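You operate a simulated robot arm through the tools that you are given. There is no shell and no other tool. Be economical: measure what you need, move in short steps, check, and stop when the job is done.

The job below is to be done with a simulated robot arm. You get a single attempt, and the scene is never put back.

## Task
Take the pipe from the top of the corner bench and leave it on the white narrow board.

It is judged by the outcome, as a careful person would: the job done as asked, and still so three seconds after it is handed in. It fails if anything else is knocked over, pushed out of place, dropped, spilled or broken.

## Robot
A 7-joint arm with a two-finger parallel gripper, fixed in place. Base frame: the origin is at the foot of the arm, x ahead of it, y to its left, z up; the work surface is at about z = 0. Readings come in mm, rad, newtons and seconds.
With the tool pointing down near the work surface it reaches from about 220 to 580 mm from the base axis. Its first joint turns from -1.152 to 1.152 rad. Payload 2.5 kg.
Tool frame: the origin (TCP) lies between the finger pads and is the grasp point; the fingertips stand 23 mm ahead of it; z points along the fingers, y is the line along which they close. Largest opening 94 mm; finger width 38, thickness 10; the body of the gripper, 54 by 96 mm, starts 39 mm behind the TCP.
Orientation is that of the tool frame in the base frame, as a unit quaternion [w, x, y, z]. With the fingers straight down and closing along the base's y, the tool's x points along the base's -x, its y along +y and its z along -z.

## Interface
- The arm moves only by the tool jog_arm. Its argument "deltas" is one flat list of numbers, 7 for each row, row after row: the turn, a rotation vector about the tool's x, y, z in rad, then the shift along the tool's x, y, z in mm, then the closure in counts, from 0 (fully open) to 255 (shut). In form: [wx, wy, wz, tx, ty, tz, hand, wx, wy, wz, tx, ty, tz, hand, ...]. A call has 1 to 20 rows; each row shifts and turns the commanded pose from where the row before left it, along the tool's axes as they then stand. Each row takes 0.2 s and may step no farther than 50 mm and 0.15 rad from the row before; otherwise, or with a gripper value out of range, the whole call is refused. A pose out of reach is approached as far as the arm can. The call stops where the force on the tool passes 40 N (or 10 N more than at its start, if that is more) or the arm is blocked; 0.2 s more then pass. The fingers move at their own pace (about 108 mm/s each) and stop on an object; they squeeze with about 23 N. The grip force told is the motor's: it shows also when the fingers shut on nothing. Time passes only in rows, and 0.2 s behind the last, so rows that do not move let the fingers close. The reply holds the time, the measured pose of the TCP, the force on the tool along the base axes, the opening and the grip force, in the units named above and with some noise.
- Cameras (640 x 400 px; columns grow to the right, rows downward): "scene" is fixed at [123.4, -411, 538.1]; the picture's right is [0.80, -0.60, 0.00], its down [-0.36, -0.48, -0.80] and it looks along [0.48, 0.64, -0.60] (base axes); focal length 320 px, centre (320, 200). "wrist" rides on the gripper at [-39, 0, -44] in the tool frame; the picture's right is [0.00, -1.00, 0.00], its down [0.97, 0.00, -0.24] and it looks along [0.24, 0.00, 0.97] (tool axes); focal length 218 px, centre (320, 200). There is no depth. A picture from a camera that has moved, and an enlarged one, comes with that camera's place and axes in the base frame and with its lens.
- grab_frame(camera): a new picture of that camera. It takes no simulated time.
- inspect(camera, box): a new picture of the part [left, top, right, bottom] of that camera's present view, enlarged. It takes no simulated time.
- sign_off(): hands the job in; it is judged then, once.

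Go step by step. Nothing tells you positions but the pictures and the camera data: compare them with the known pose of the tool, close in by small moves and look again before you grip or let go. The budget is 90 turns and 46 pictures, counting those below and the enlarged ones. Unless the task says otherwise, let go and move clear before handing in, and close with one line.

The tools are called after "Request:" by a JSON object that holds its "op" and its "data". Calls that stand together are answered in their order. jog_arm: Moves the arm, as the interface text tells. Its arguments: {"type":"object","properties":{"deltas":{"type":"array","items":{"type":"number"}}},"required":["deltas"]} The other tools are called the same way: grab_frame (camera) takes a picture; inspect (camera, box) takes an enlarged picture of a part of a camera's view; sign_off () hands the job in.

At the start:

```text
time_s: 0.0
tool_pos: [312.6, -0.4, 220.6]
tool_rot: [0.001, -0.001, 1.0, 0.0]
wrist_force: [-0.1, 1.7, 0.5]
width: 94.0
finger_force: 0.0
```

scene: 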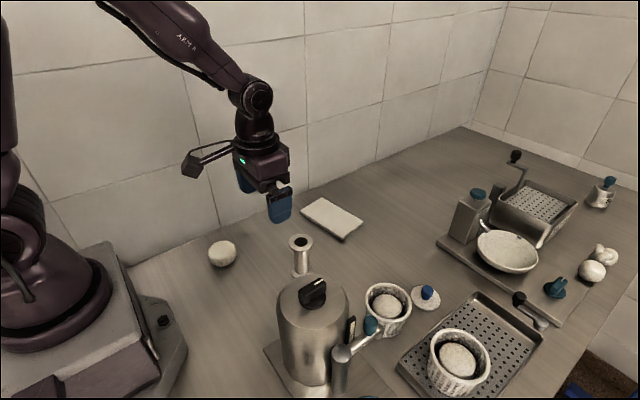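
wrist: 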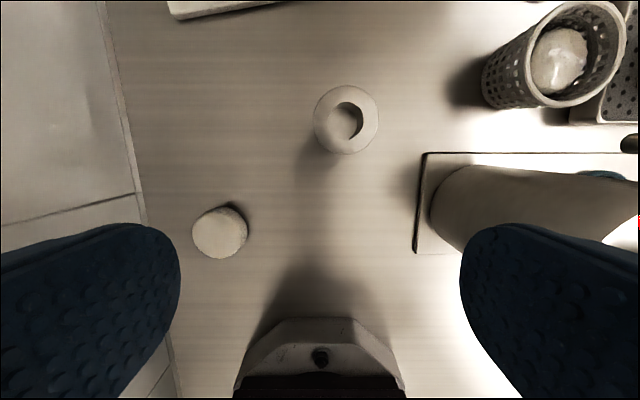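

The flanged upright tube near the middle looks like the pipe, and the pale slab behind it looks like the white board. I'll enlarge both to check.

Request:
{"op": "inspect", "data": {"camera": "scene", "box": [200, 180, 380, 292]}}

Request:
{"op": "inspect", "data": {"camera": "scene", "box": [400, 130, 640, 330]}}

```text
3.56 times, centred on (290, 236) of scene
camera zoom: at [123.4, -411.0, 538.1], right [0.8, -0.6, 0.0], down [-0.36, -0.48, -0.8], along [0.48, 0.64, -0.6], focal length 1137 px, centre (427, 72)
```

zoom: 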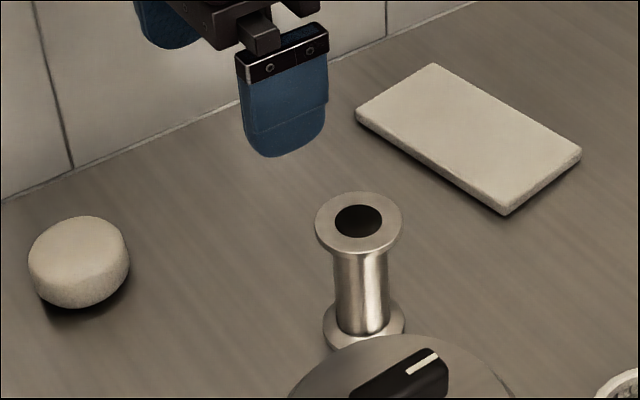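

```text
2.00 times, centred on (520, 230) of scene
camera zoom: at [123.4, -411.0, 538.1], right [0.8, -0.6, 0.0], down [-0.36, -0.48, -0.8], along [0.48, 0.64, -0.6], focal length 640 px, centre (-80, 140)
```

zoom: 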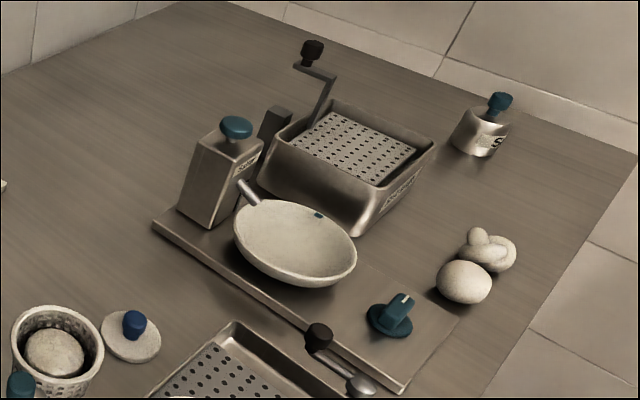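

The pipe is a flanged spool about 90 mm tall, near (369, -21), and the board is centred near (522, 73). I'll move over the pipe, staying above it.

Request:
{"op": "jog_arm", "data": {"deltas": [0, 0, 0, -20, -7, 15, 0, 0, 0, 0, -20, -7, 15, 0, 0, 0, 0, -16, -6.6, 15, 0, 0, 0, 0, 0, 0, 15, 0, 0, 0, 0, 0, 0, 0, 0]}}

Request:
{"op": "grab_frame", "data": {"camera": "wrist"}}

Request:
{"op": "inspect", "data": {"camera": "scene", "box": [200, 150, 400, 275]}}

```text
time_s: 1.2
tool_pos: [369.9, -21.2, 159.3]
tool_rot: [0.001, -0.001, 1.0, 0.0]
wrist_force: [1.1, -0.6, 0.3]
width: 94.0
finger_force: 0.0
```

```text
41 pictures are left
camera wrist: at [409.1, -20.9, 203.2], right [0.0, -1.0, 0.0], down [-0.97, 0.0, 0.24], along [-0.24, 0.0, -0.97], focal length 218 px, centre (320, 200)
```

wrist: 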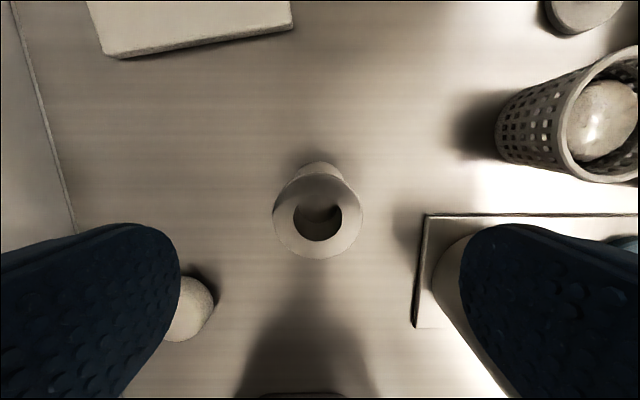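

```text
3.20 times, centred on (300, 212) of scene
camera zoom: at [123.4, -411.0, 538.1], right [0.8, -0.6, 0.0], down [-0.36, -0.48, -0.8], along [0.48, 0.64, -0.6], focal length 1023 px, centre (384, 160)
```

zoom: 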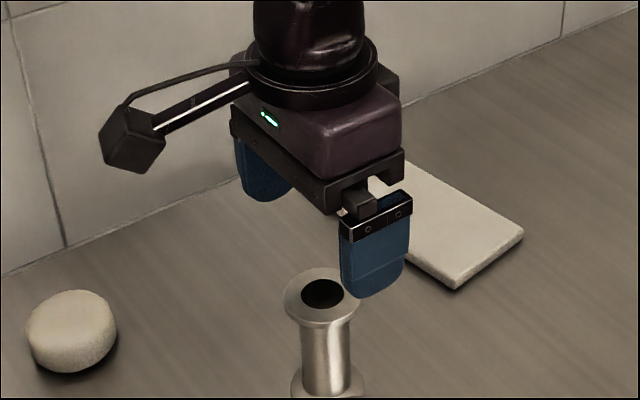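

The tool is centred over the flange, with pipe centre near (371, -20). I'll lower until the pads straddle the top flange, then look before closing.

Request:
{"op": "jog_arm", "data": {"deltas": [0, 0, 0, -1.5, 0.6, 20, 0, 0, 0, 0, 0, 0, 20, 0, 0, 0, 0, 0, 0, 18, 0, 0, 0, 0, 0, 0, 12, 0, 0, 0, 0, 0, 0, 0, 0]}}

Request:
{"op": "grab_frame", "data": {"camera": "wrist"}}

Request:
{"op": "inspect", "data": {"camera": "scene", "box": [220, 180, 380, 280]}}

```text
time_s: 2.4
tool_pos: [371.8, -21.1, 91.4]
tool_rot: [0.002, -0.001, 1.0, -0.001]
wrist_force: [-0.6, 0.7, 0.3]
width: 94.0
finger_force: 0.1
```

```text
39 pictures are left
camera wrist: at [411.0, -20.7, 134.9], right [0.0, -1.0, 0.0], down [-0.97, 0.0, 0.24], along [-0.24, 0.0, -0.97], focal length 218 px, centre (320, 200)
```

wrist: 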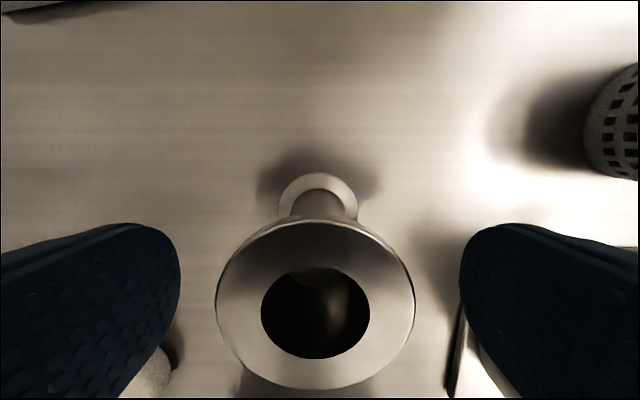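

```text
4.00 times, centred on (300, 230) of scene
camera zoom: at [123.4, -411.0, 538.1], right [0.8, -0.6, 0.0], down [-0.36, -0.48, -0.8], along [0.48, 0.64, -0.6], focal length 1279 px, centre (400, 80)
```

zoom: 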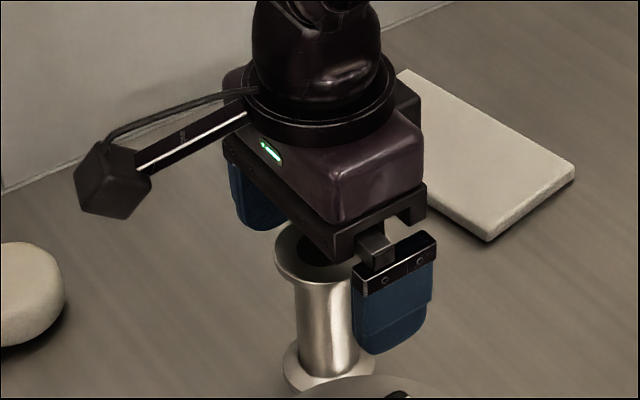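

The pads straddle the flange, whose top is at about z = 88. I'll go down 8 mm and close on it.

Request:
{"op": "jog_arm", "data": {"deltas": [0, 0, 0, 0, 1.2, 8, 0, 0, 0, 0, 0, 0, 0, 60, 0, 0, 0, 0, 0, 0, 120, 0, 0, 0, 0, 0, 0, 255, 0, 0, 0, 0, 0, 0, 255, 0, 0, 0, 0, 0, 0, 255]}}

Request:
{"op": "grab_frame", "data": {"camera": "wrist"}}

Request:
{"op": "inspect", "data": {"camera": "scene", "box": [220, 180, 380, 280]}}

```text
time_s: 3.8
tool_pos: [372.0, -20.4, 82.0]
tool_rot: [0.002, -0.002, 1.0, 0.001]
wrist_force: [0.0, -0.7, -0.8]
width: 48.8
finger_force: 23.1
```

```text
37 pictures are left
camera wrist: at [410.7, -19.1, 125.7], right [0.0, -1.0, 0.0], down [-0.97, 0.0, 0.24], along [-0.24, 0.0, -0.97], focal length 218 px, centre (320, 200)
```

wrist: 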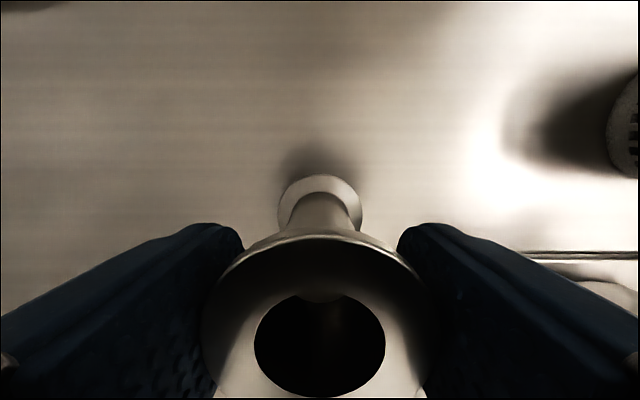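

```text
4.00 times, centred on (300, 230) of scene
camera zoom: at [123.5, -411.0, 538.1], right [0.8, -0.6, 0.0], down [-0.36, -0.48, -0.8], along [0.48, 0.64, -0.6], focal length 1279 px, centre (400, 80)
```

zoom: 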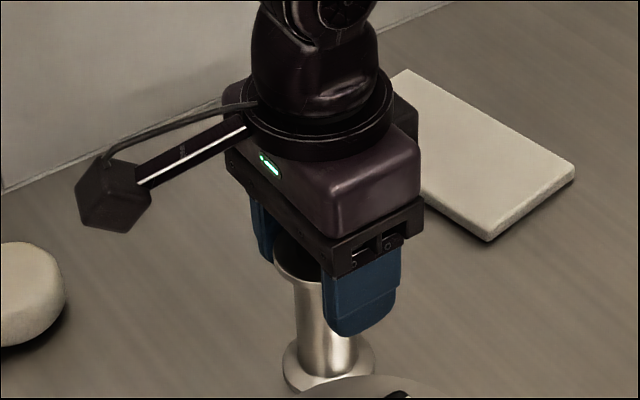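

The grip holds at 48.8 mm, which matches the flange. I'll lift straight up gently and check.

Request:
{"op": "jog_arm", "data": {"deltas": [0, 0, 0, 0, 0, -4, 255, 0, 0, 0, 0, 0, -10, 255, 0, 0, 0, 0, 0, -15, 255, 0, 0, 0, 0, 0, -15, 255, 0, 0, 0, 0, 0, -10, 255, 0, 0, 0, 0, 0, -4, 255, 0, 0, 0, 0, 0, 0, 255]}}

Request:
{"op": "grab_frame", "data": {"camera": "scene"}}

Request:
{"op": "grab_frame", "data": {"camera": "wrist"}}

```text
time_s: 5.4
tool_pos: [369.2, -19.4, 141.1]
tool_rot: [0.0, -0.001, 1.0, 0.0]
wrist_force: [0.0, 0.5, 0.4]
width: 0.0
finger_force: 22.8
```

```text
35 pictures are left
```

scene: 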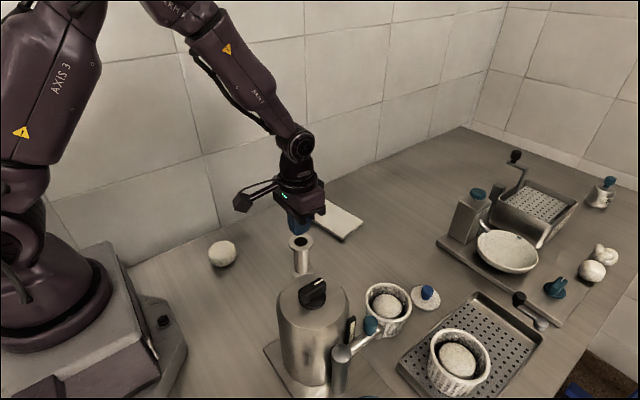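

```text
34 pictures are left
camera wrist: at [409.0, -19.4, 184.3], right [0.0, -1.0, 0.0], down [-0.97, 0.0, 0.24], along [-0.24, 0.0, -0.97], focal length 218 px, centre (320, 200)
```

wrist: 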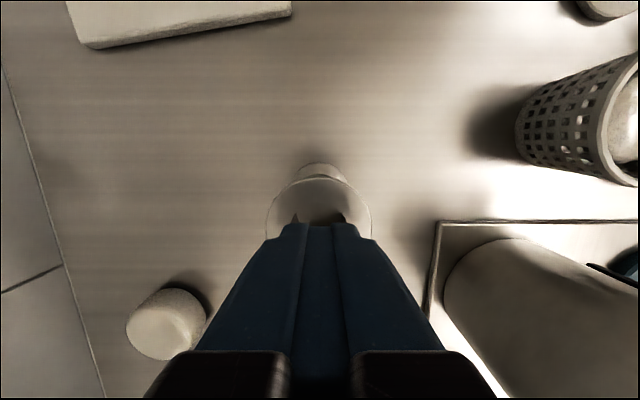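

The fingers slipped off the flange and the pipe is still standing in place, so friction alone won't carry it. I'll grip the shaft under the flange from a tilted approach instead, backing off, opening and tilting at a safe height first.

Request:
{"op": "jog_arm", "data": {"deltas": [0, 0, 0, 0, 0, -30, 255, 0, 0, 0, 30, 0, -30, 100, 0, 0, 0, 29, 0, 0, 0, 0, -0.1496, 0, 0, 0, 0, 0, 0, -0.1496, 0, 0, 0, 0, 0, 0, -0.1496, 0, 0, 0, 0, 0, 0, -0.1496, 0, 0, 0, 0, 0, 0, -0.1496, 0, 0, 0, 0, 0, 0, -0.1496, 0, 0, 0, 0, 0, 0, -0.1496, 0, 0, 0, 0, 0, 0, 0, 0, 0, 0, 0, 0, 0, 0, 0, 0, 0, 0, 0]}}

Request:
{"op": "grab_frame", "data": {"camera": "scene"}}

```text
time_s: 8.0
tool_pos: [368.9, -24.7, 200.2]
tool_rot: [0.501, -0.001, 0.866, 0.0]
wrist_force: [0.5, -0.8, 0.0]
width: 93.9
finger_force: 0.0
out of reach, approached as far as the arm can: row 7, 8, 9, 10
```

```text
33 pictures are left
```

scene: 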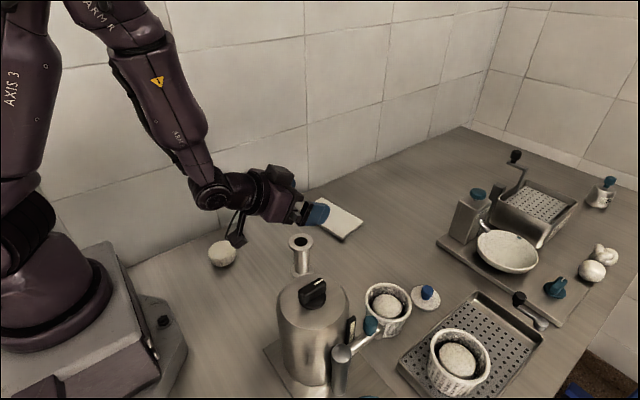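

The forward tilt can't get close enough, and the block on the gripper's +x side would hang into the table. I'll untilt, then yaw so the block ends up on top and the approach comes diagonally from the arm's left.

Request:
{"op": "jog_arm", "data": {"deltas": [0, 0.1496, 0, 0, 0, 0, 0, 0, 0.1496, 0, 0, 0, 0, 0, 0, 0.1496, 0, 0, 0, 0, 0, 0, 0.1496, 0, 0, 0, 0, 0, 0, 0.1496, 0, 0, 0, 0, 0, 0, 0.1496, 0, 0, 0, 0, 0, 0, 0.1496, 0, 0, 0, 0, 0, 0, 0, 0, 0, 0, -40, 0, 0, 0, 0, 0, 0, 0, 0]}}

```text
time_s: 10.0
tool_pos: [370.3, -26.6, 242.3]
tool_rot: [0.0, 0.0, 1.0, 0.0]
wrist_force: [0.7, -0.2, 0.4]
width: 94.0
finger_force: 0.1
```

The tool is vertical again at (370, -27, 242). Now I'll shift left and yaw by -2.18 rad.

Request:
{"op": "jog_arm", "data": {"deltas": [0, 0, 0, 10, 30, 0, 0, 0, 0, 0, 10, 30, 0, 0, 0, 0, -0.1455, 0, 0, 0, 0, 0, 0, -0.1455, 0, 0, 0, 0, 0, 0, -0.1455, 0, 0, 0, 0, 0, 0, -0.1455, 0, 0, 0, 0, 0, 0, -0.1455, 0, 0, 0, 0, 0, 0, -0.1455, 0, 0, 0, 0, 0, 0, -0.1455, 0, 0, 0, 0, 0, 0, -0.1455, 0, 0, 0, 0, 0, 0, -0.1455, 0, 0, 0, 0, 0, 0, -0.1455, 0, 0, 0, 0, 0, 0, -0.1455, 0, 0, 0, 0, 0, 0, -0.1455, 0, 0, 0, 0, 0, 0, -0.1455, 0, 0, 0, 0, 0, 0, -0.1455, 0, 0, 0, 0, 0, 0, -0.1455, 0, 0, 0, 0, 0, 0, 0, 0, 0, 0, 0]}}

Request:
{"op": "grab_frame", "data": {"camera": "scene"}}

```text
time_s: 13.8
tool_pos: [348.9, 34.0, 241.7]
tool_rot: [0.0, 0.888, -0.459, 0.001]
wrist_force: [-0.1, -0.5, 0.1]
width: 93.9
finger_force: 0.0
```

```text
32 pictures are left
```

scene: 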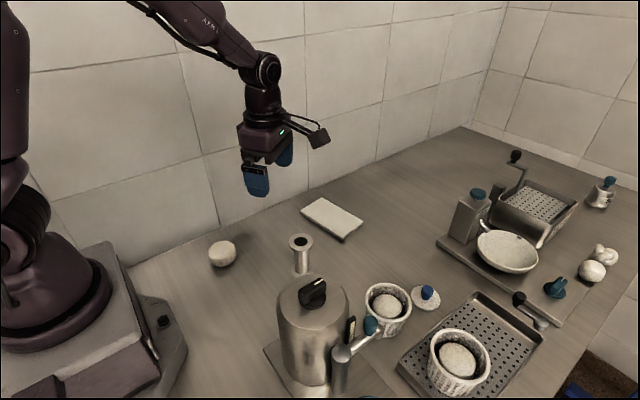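

The yaw worked and the block now sits on the +x/-y side. Next I'll tilt 60° about the tool's y and check that the pose is reached.

Request:
{"op": "jog_arm", "data": {"deltas": [0, 0.1496, 0, 0, 0, 0, 0, 0, 0.1496, 0, 0, 0, 0, 0, 0, 0.1496, 0, 0, 0, 0, 0, 0, 0.1496, 0, 0, 0, 0, 0, 0, 0.1496, 0, 0, 0, 0, 0, 0, 0.1496, 0, 0, 0, 0, 0, 0, 0.1496, 0, 0, 0, 0, 0, 0, 0, 0, 0, 0, 0, 0, 0, 0, 0, 0, 0, 0, 0]}}

Request:
{"op": "grab_frame", "data": {"camera": "scene"}}

```text
time_s: 15.8
tool_pos: [350.2, 34.4, 240.3]
tool_rot: [0.23, 0.769, -0.398, 0.445]
wrist_force: [0.4, -0.5, 1.0]
width: 94.0
finger_force: 0.1
```

```text
31 pictures are left
```

scene: 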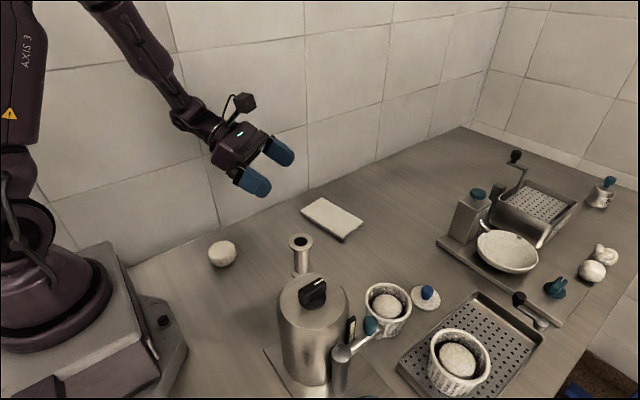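

The pose is good: 30° above horizontal, block on top. I'll go down to about z = 120 just behind the pipe on the approach line and look.

Request:
{"op": "jog_arm", "data": {"deltas": [0, 0, 0, -24.6, 3.6, 17.4, 0, 0, 0, 0, -24.6, 3.6, 17.4, 0, 0, 0, 0, -24.6, 3.6, 17.4, 0, 0, 0, 0, -24.6, 3.6, 17.4, 0, 0, 0, 0, 0, 0, 0, 0, 0, 0, 0, 0, 0, 0, 0]}}

Request:
{"op": "grab_frame", "data": {"camera": "scene"}}

Request:
{"op": "grab_frame", "data": {"camera": "wrist"}}

```text
time_s: 17.2
tool_pos: [342.6, 18.1, 121.4]
tool_rot: [0.23, 0.768, -0.399, 0.445]
wrist_force: [-0.9, 0.1, 1.7]
width: 94.0
finger_force: 0.0
```

```text
30 pictures are left
```

scene: 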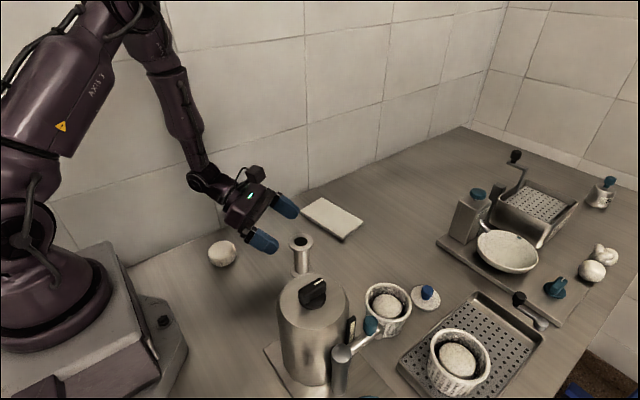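

```text
29 pictures are left
camera wrist: at [310.2, 64.5, 109.7], right [0.82, 0.58, 0.0], down [0.16, -0.23, 0.96], along [0.55, -0.79, -0.28], focal length 218 px, centre (320, 200)
```

wrist: 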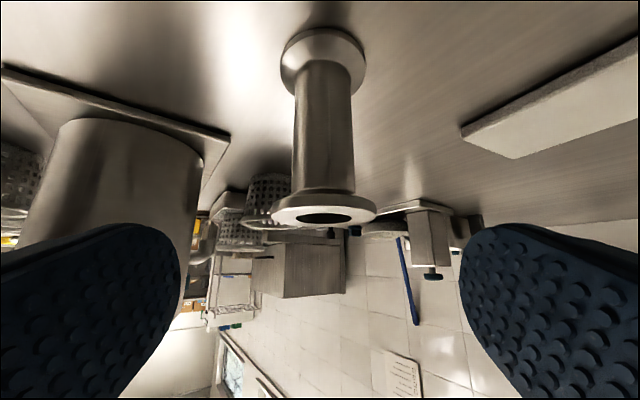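

The pipe is centred between the open fingers, about 46 mm ahead of the TCP horizontally. I'll lower to z ≈ 43 and check before moving in.

Request:
{"op": "jog_arm", "data": {"deltas": [0, 0, 0, -17, -0.3, 10, 0, 0, 0, 0, -17, -0.3, 10, 0, 0, 0, 0, -17, -0.3, 10, 0, 0, 0, 0, -16.5, 0, 9, 0, 0, 0, 0, 0, 0, 0, 0, 0, 0, 0, 0, 0, 0, 0]}}

Request:
{"op": "grab_frame", "data": {"camera": "scene"}}

Request:
{"op": "grab_frame", "data": {"camera": "wrist"}}

```text
time_s: 18.6
tool_pos: [343.7, 18.7, 40.8]
tool_rot: [0.23, 0.768, -0.398, 0.445]
wrist_force: [0.3, 0.4, -0.3]
width: 94.1
finger_force: 0.1
```

```text
28 pictures are left
```

scene: 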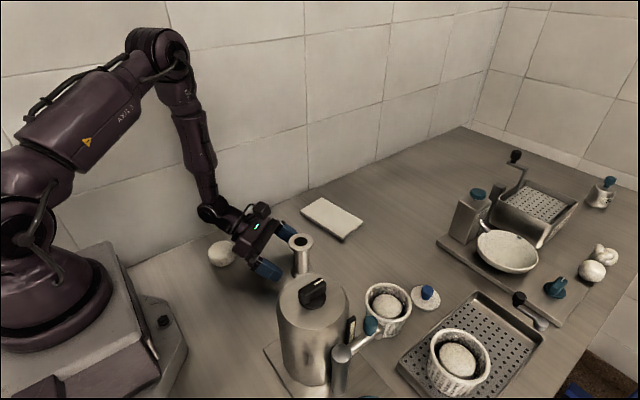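

```text
27 pictures are left
camera wrist: at [312.5, 65.4, 29.1], right [0.82, 0.58, 0.0], down [0.16, -0.23, 0.96], along [0.55, -0.79, -0.28], focal length 218 px, centre (320, 200)
```

wrist: 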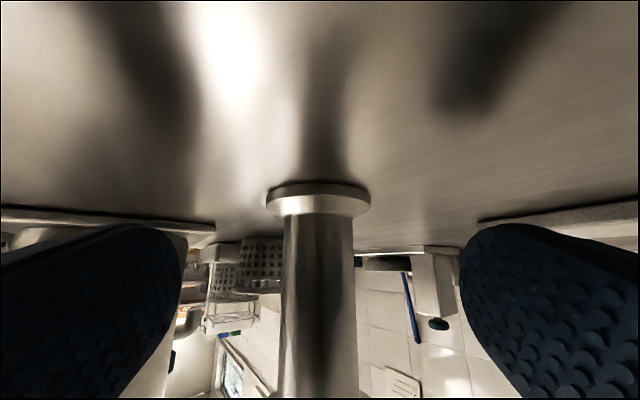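

The fingers are at mid-shaft height and the pipe is centred between them, about 42–45 mm ahead. I'll move in 33 mm horizontally.

Request:
{"op": "jog_arm", "data": {"deltas": [0, 0, 0, 6.1, 0, 9.2, 0, 0, 0, 0, 6.1, 0, 9.2, 0, 0, 0, 0, 6, 0, 9.2, 0, 0, 0, 0, 0, 0, 0, 0]}}

Request:
{"op": "grab_frame", "data": {"camera": "wrist"}}

Request:
{"op": "inspect", "data": {"camera": "scene", "box": [200, 180, 360, 280]}}

```text
time_s: 19.6
tool_pos: [365.4, -9.9, 45.4]
tool_rot: [0.231, 0.768, -0.4, 0.445]
wrist_force: [0.0, -0.1, 0.2]
width: 94.0
finger_force: 0.1
```

```text
26 pictures are left
camera wrist: at [332.6, 37.5, 33.1], right [0.82, 0.58, 0.0], down [0.16, -0.23, 0.96], along [0.55, -0.79, -0.28], focal length 218 px, centre (320, 200)
```

wrist: 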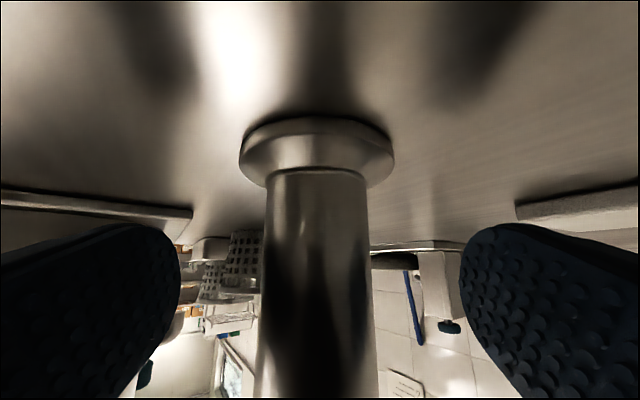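

```text
4.00 times, centred on (280, 230) of scene
camera zoom: at [123.4, -411.0, 538.1], right [0.8, -0.6, 0.0], down [-0.36, -0.48, -0.8], along [0.48, 0.64, -0.6], focal length 1279 px, centre (480, 80)
```

zoom: 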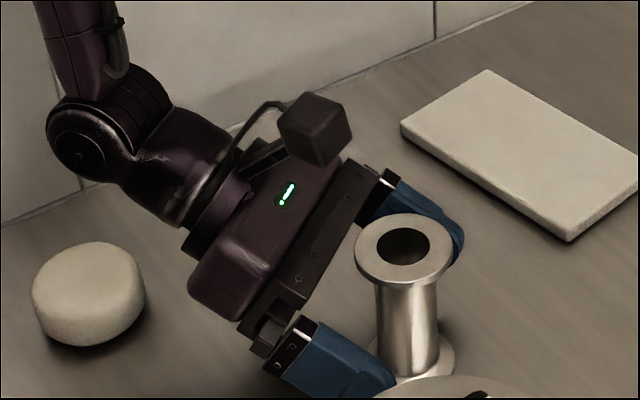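

The shaft is well inside the fingers and between the flanges. I'll back off 4 mm, drop 2 mm for body clearance, then close gradually.

Request:
{"op": "jog_arm", "data": {"deltas": [0, 0, 0, -3.7, 0, -2.5, 0, 0, 0, 0, 0, 0, 0, 60, 0, 0, 0, 0, 0, 0, 110, 0, 0, 0, 0, 0, 0, 150, 0, 0, 0, 0, 0, 0, 255, 0, 0, 0, 0, 0, 0, 255, 0, 0, 0, 0, 0, 0, 255]}}

Request:
{"op": "grab_frame", "data": {"camera": "wrist"}}

Request:
{"op": "inspect", "data": {"camera": "scene", "box": [200, 180, 360, 280]}}

```text
time_s: 21.2
tool_pos: [362.0, -5.8, 43.1]
tool_rot: [0.23, 0.768, -0.399, 0.445]
wrist_force: [0.0, -0.1, 0.7]
width: 30.7
finger_force: 23.0
```

```text
24 pictures are left
camera wrist: at [329.9, 40.9, 31.5], right [0.82, 0.58, 0.0], down [0.16, -0.23, 0.96], along [0.55, -0.79, -0.28], focal length 218 px, centre (320, 200)
```

wrist: 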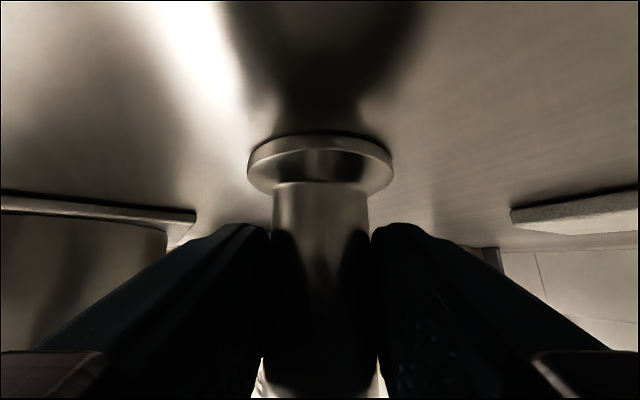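

```text
4.00 times, centred on (280, 230) of scene
camera zoom: at [123.4, -411.0, 538.1], right [0.8, -0.6, 0.0], down [-0.36, -0.48, -0.8], along [0.48, 0.64, -0.6], focal length 1279 px, centre (480, 80)
```

zoom: 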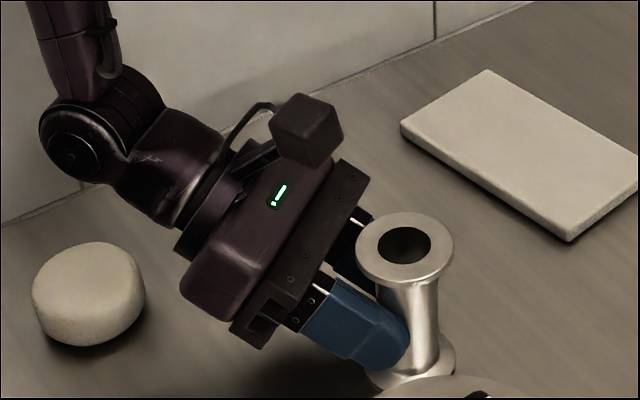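

The shaft is gripped at 30.7 mm, with the flange above the fingers as a backstop. I'll lift slowly by about 30 mm and check.

Request:
{"op": "jog_arm", "data": {"deltas": [0, 0, 0, 1.7, 0, -1, 255, 0, 0, 0, 2.6, 0, -1.5, 255, 0, 0, 0, 4.3, 0, -2.5, 255, 0, 0, 0, 4.3, 0, -2.5, 255, 0, 0, 0, 4.3, 0, -2.5, 255, 0, 0, 0, 4.3, 0, -2.5, 255, 0, 0, 0, 4.3, 0, -2.5, 255, 0, 0, 0, 0, 0, 0, 255]}}

Request:
{"op": "grab_frame", "data": {"camera": "wrist"}}

Request:
{"op": "inspect", "data": {"camera": "scene", "box": [200, 160, 360, 260]}}

```text
time_s: 23.0
tool_pos: [362.8, -6.7, 74.0]
tool_rot: [0.231, 0.768, -0.398, 0.445]
wrist_force: [1.0, 0.4, -2.0]
width: 31.4
finger_force: 23.1
```

```text
22 pictures are left
camera wrist: at [329.9, 41.4, 61.3], right [0.82, 0.58, 0.0], down [0.16, -0.23, 0.96], along [0.55, -0.79, -0.28], focal length 218 px, centre (320, 200)
```

wrist: 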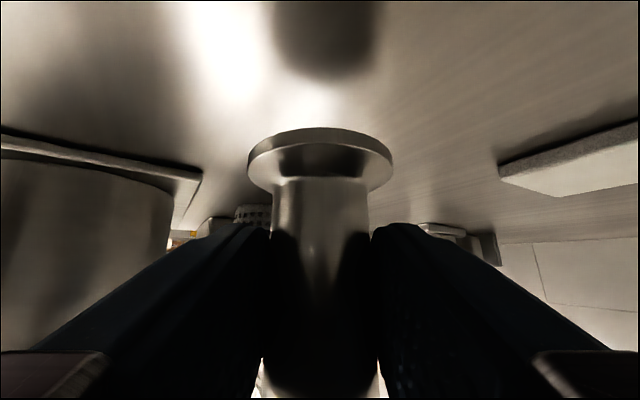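

```text
4.00 times, centred on (280, 210) of scene
camera zoom: at [123.5, -411.0, 538.1], right [0.8, -0.6, 0.0], down [-0.36, -0.48, -0.8], along [0.48, 0.64, -0.6], focal length 1279 px, centre (480, 160)
```

zoom: 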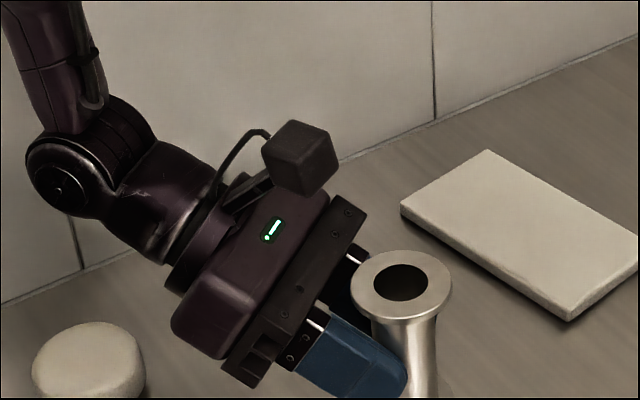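

The pipe is lifted and held. I'll raise it and move outward, then swing the tool about the vertical to point forward so it stays clear of the wall.

Request:
{"op": "jog_arm", "data": {"deltas": [0, 0, 0, 10.5, 0, -5, 255, 0, 0, 0, 10.5, -8, -5, 255, 0, 0, 0, 10.5, -11, -4, 255, 0, 0, 0, 10.5, -11, -4, 255, 0, 0, 0, 10.5, -11, -3, 255, 0, 0, 0, 0, -11, 0, 255, 0, 0, 0, 0, -11, 0, 255, 0, 0, 0, 0, -8, 0, 255, 0, 0, 0, 0, -5, 0, 255, 0.0837, 0, -0.0483, 0, 0, 0, 255, 0.0837, 0, -0.0483, 0, 0, 0, 255, 0.0837, 0, -0.0483, 0, 0, 0, 255, 0.0837, 0, -0.0483, 0, 0, 0, 255, 0.0837, 0, -0.0483, 0, 0, 0, 255, 0.0837, 0, -0.0483, 0, 0, 0, 255, 0.0837, 0, -0.0483, 0, 0, 0, 255, 0.0837, 0, -0.0483, 0, 0, 0, 255, 0.0837, 0, -0.0483, 0, 0, 0, 255, 0, 0, 0, 0, 0, 0, 255]}}

Request:
{"op": "grab_frame", "data": {"camera": "scene"}}

Request:
{"op": "grab_frame", "data": {"camera": "wrist"}}

```text
time_s: 27.0
tool_pos: [428.4, 31.6, 128.9]
tool_rot: [0.022, 0.865, -0.036, 0.5]
wrist_force: [0.4, -0.7, -1.4]
width: 30.8
finger_force: 23.1
```

```text
20 pictures are left
```

scene: 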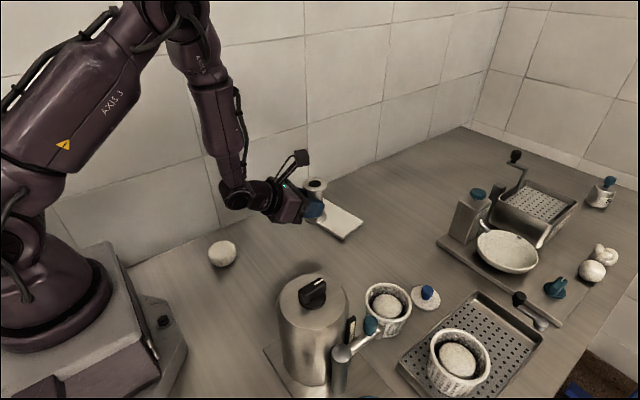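

```text
19 pictures are left
camera wrist: at [371.6, 37.5, 115.8], right [0.08, 1.0, 0.0], down [0.27, -0.02, 0.96], along [0.96, -0.08, -0.28], focal length 218 px, centre (320, 200)
```

wrist: 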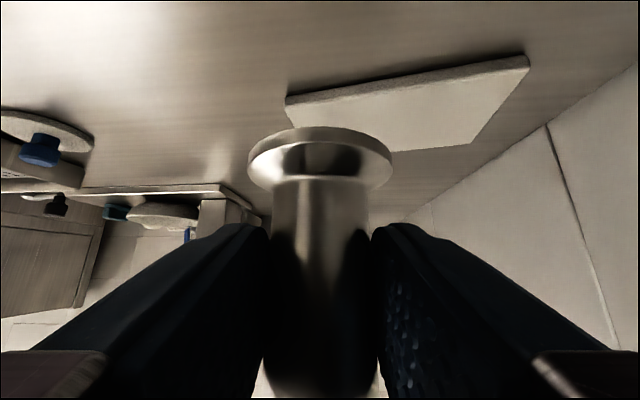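

The pipe is still firmly held and the board is ahead to the left. I'll carry it to above the board centre, near (522, 76), coming down slightly.

Request:
{"op": "jog_arm", "data": {"deltas": [0, 0, 0, 1.5, -6.5, 10.1, 255, 0, 0, 0, 1.5, -6.5, 10.1, 255, 0, 0, 0, 1.5, -6.5, 10.1, 255, 0, 0, 0, 1.5, -6.5, 10.1, 255, 0, 0, 0, 1.5, -6.5, 10.1, 255, 0, 0, 0, 1.5, -6.5, 10.1, 255, 0, 0, 0, 1.5, -6.5, 10.1, 255, 0, 0, 0, 1.5, -6.5, 10.1, 255, 0, 0, 0, 0, 0, 0, 255]}}

Request:
{"op": "inspect", "data": {"camera": "scene", "box": [240, 140, 400, 240]}}

Request:
{"op": "grab_frame", "data": {"camera": "wrist"}}

```text
time_s: 29.0
tool_pos: [509.2, 78.0, 98.7]
tool_rot: [0.022, 0.865, -0.038, 0.5]
wrist_force: [0.1, 0.0, -1.4]
width: 30.7
finger_force: 22.8
```

```text
4.00 times, centred on (320, 190) of scene
camera zoom: at [123.5, -411.0, 538.1], right [0.8, -0.6, 0.0], down [-0.36, -0.48, -0.8], along [0.48, 0.64, -0.6], focal length 1279 px, centre (320, 240)
```

zoom: 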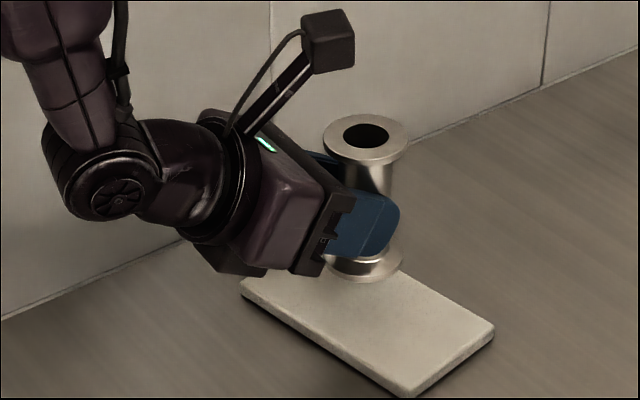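

```text
17 pictures are left
camera wrist: at [452.2, 82.6, 86.4], right [0.09, 1.0, 0.0], down [0.28, -0.02, 0.96], along [0.96, -0.08, -0.28], focal length 218 px, centre (320, 200)
```

wrist: 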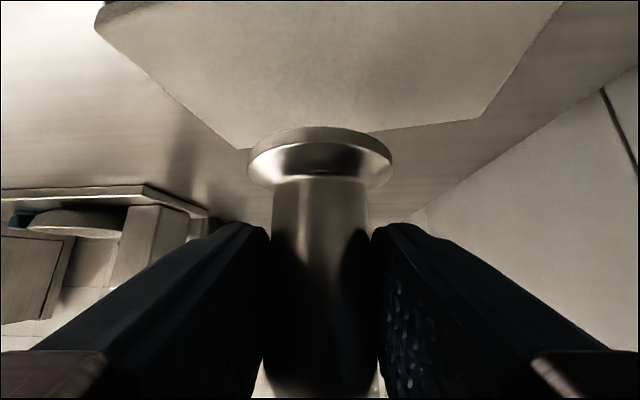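

The pipe hangs directly over the board's centre with its bottom about 40 mm above it. I'll lower most of the way and check.

Request:
{"op": "jog_arm", "data": {"deltas": [0, 0, 0, -8.7, 0, 5, 255, 0, 0, 0, -8.7, 0, 5, 255, 0, 0, 0, -8.7, 0, 5, 255, 0, 0, 0, -5.2, 0, 3, 255, 0, 0, 0, 0, 0, 0, 255]}}

Request:
{"op": "inspect", "data": {"camera": "scene", "box": [260, 160, 388, 240]}}

Request:
{"op": "grab_frame", "data": {"camera": "wrist"}}

```text
time_s: 30.2
tool_pos: [509.3, 77.7, 64.0]
tool_rot: [0.022, 0.865, -0.038, 0.5]
wrist_force: [0.2, -0.8, -2.1]
width: 30.8
finger_force: 22.3
```

```text
5.00 times, centred on (324, 200) of scene
camera zoom: at [123.5, -411.0, 538.1], right [0.8, -0.6, 0.0], down [-0.36, -0.48, -0.8], along [0.48, 0.64, -0.6], focal length 1599 px, centre (300, 200)
```

zoom: 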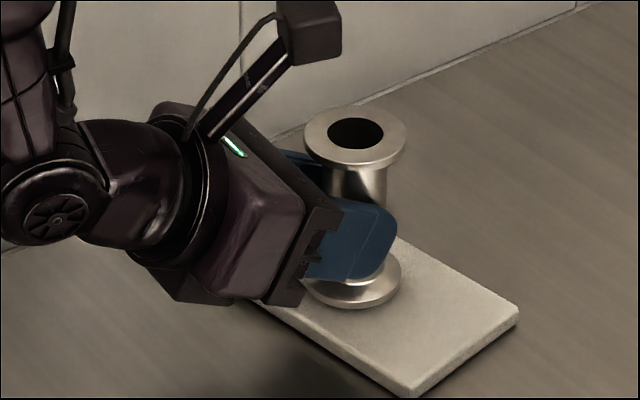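

```text
15 pictures are left
camera wrist: at [451.9, 82.2, 50.9], right [0.09, 1.0, 0.0], down [0.27, -0.02, 0.96], along [0.96, -0.08, -0.28], focal length 218 px, centre (320, 200)
```

wrist: 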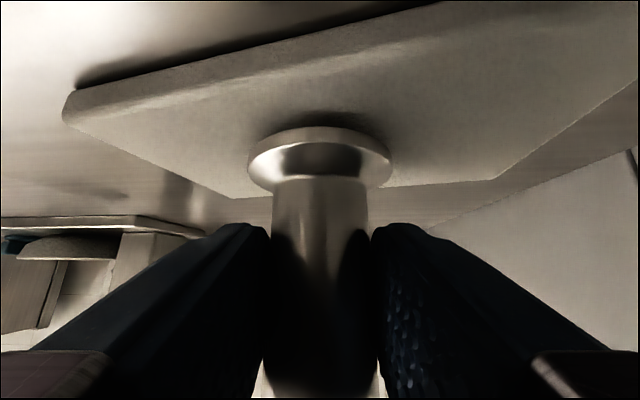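

The pipe is a few millimetres above the board. I'll lower in small steps and watch the force.

Request:
{"op": "jog_arm", "data": {"deltas": [0, 0, 0, -2.6, 0, 1.5, 255, 0, 0, 0, -1.7, 0, 1, 255, 0, 0, 0, -1.3, 0, 0.75, 255, 0, 0, 0, 0, 0, 0, 255]}}

Request:
{"op": "inspect", "data": {"camera": "wrist", "box": [200, 80, 440, 230]}}

```text
time_s: 31.2
tool_pos: [508.5, 76.8, 57.0]
tool_rot: [0.021, 0.864, -0.037, 0.501]
wrist_force: [-1.2, 0.8, 3.2]
width: 31.2
finger_force: 23.1
```

```text
2.67 times, centred on (320, 155) of wrist
camera zoom: at [451.7, 82.3, 45.2], right [0.09, 1.0, 0.0], down [0.27, -0.02, 0.96], along [0.96, -0.08, -0.27], focal length 582 px, centre (320, 320)
```

zoom: 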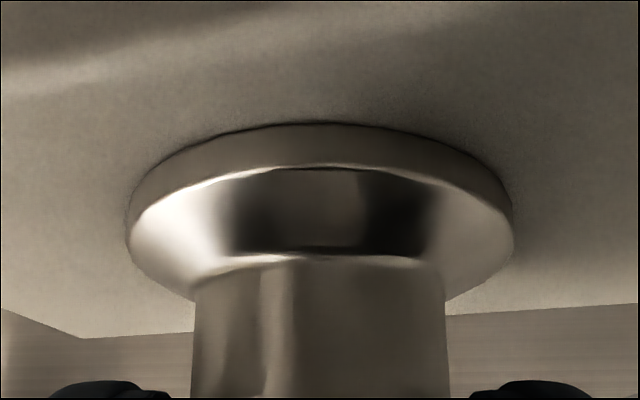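

The force changed sign and the flange sits flush, so the pipe is standing on the board. I'll open the fingers gradually, then look.

Request:
{"op": "jog_arm", "data": {"deltas": [0, 0, 0, 0, 0, 0, 160, 0, 0, 0, 0, 0, 0, 140, 0, 0, 0, 0, 0, 0, 100, 0, 0, 0, 0, 0, 0, 50, 0, 0, 0, 0, 0, 0, 0, 0, 0, 0, 0, 0, 0, 0, 0, 0, 0, 0, 0, 0, 0]}}

Request:
{"op": "grab_frame", "data": {"camera": "wrist"}}

Request:
{"op": "inspect", "data": {"camera": "scene", "box": [260, 160, 388, 240]}}

```text
time_s: 32.8
tool_pos: [508.0, 77.4, 57.8]
tool_rot: [0.021, 0.865, -0.037, 0.5]
wrist_force: [-0.4, 0.9, 0.6]
width: 94.0
finger_force: 0.0
```

```text
13 pictures are left
camera wrist: at [451.3, 82.1, 44.9], right [0.09, 1.0, 0.0], down [0.27, -0.02, 0.96], along [0.96, -0.08, -0.28], focal length 218 px, centre (320, 200)
```

wrist: 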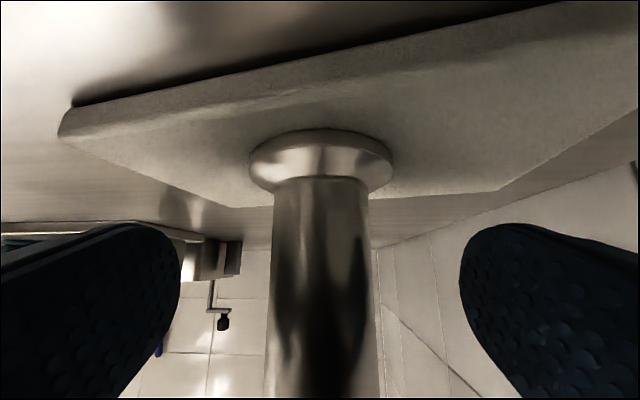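

```text
5.00 times, centred on (324, 200) of scene
camera zoom: at [123.4, -411.0, 538.1], right [0.8, -0.6, 0.0], down [-0.36, -0.48, -0.8], along [0.48, 0.64, -0.6], focal length 1599 px, centre (300, 200)
```

zoom: 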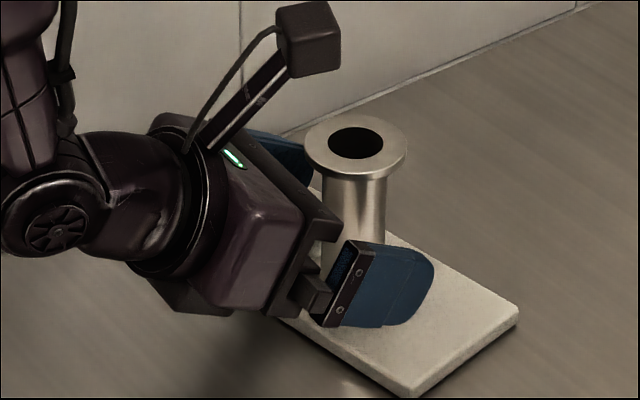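

The pipe stands upright on the board and is free of the fingers. I'll retreat straight back, then up.

Request:
{"op": "jog_arm", "data": {"deltas": [0, 0, 0, -5, 0, -8.7, 0, 0, 0, 0, -6, 0, -10.4, 0, 0, 0, 0, -6, 0, -10.4, 0, 0, 0, 0, -6, 0, -10.4, 0, 0, 0, 0, -6, 0, -10.4, 0, 0, 0, 0, 17.3, 0, -10, 0, 0, 0, 0, 17.3, 0, -10, 0, 0, 0, 0, 17.3, 0, -10, 0, 0, 0, 0, 17.3, 0, -10, 0, 0, 0, 0, 0, 0, 0, 0]}}

Request:
{"op": "grab_frame", "data": {"camera": "scene"}}

Request:
{"op": "inspect", "data": {"camera": "scene", "box": [260, 160, 388, 240]}}

```text
time_s: 35.0
tool_pos: [449.9, 82.3, 135.8]
tool_rot: [0.022, 0.865, -0.038, 0.5]
wrist_force: [-0.5, 0.3, 0.5]
width: 94.0
finger_force: 0.0
```

```text
11 pictures are left
```

scene: 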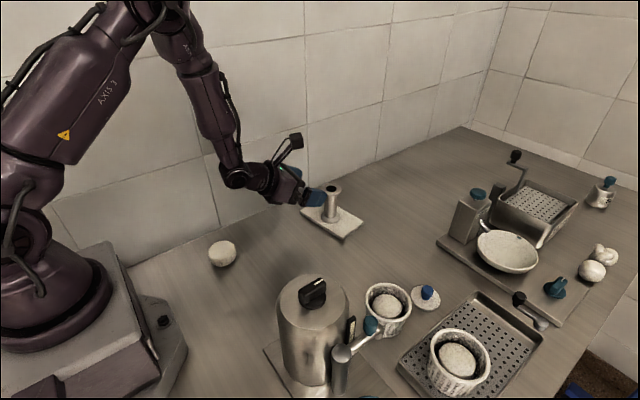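

```text
5.00 times, centred on (324, 200) of scene
camera zoom: at [123.4, -411.0, 538.1], right [0.8, -0.6, 0.0], down [-0.36, -0.48, -0.8], along [0.48, 0.64, -0.6], focal length 1599 px, centre (300, 200)
```

zoom: 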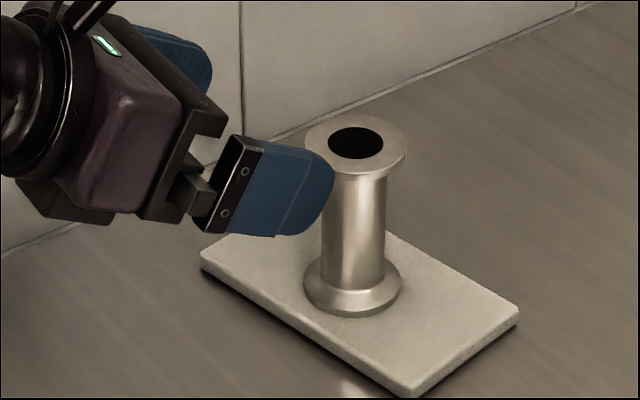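

The pipe stands upright in the middle of the white board, the gripper is clear, and nothing else has moved. I'm handing in the job.

Request:
{"op": "sign_off", "data": {}}

```text
The job is handed in.
```

The pipe is standing upright on the white narrow board, nothing else was disturbed, and the job is handed in.
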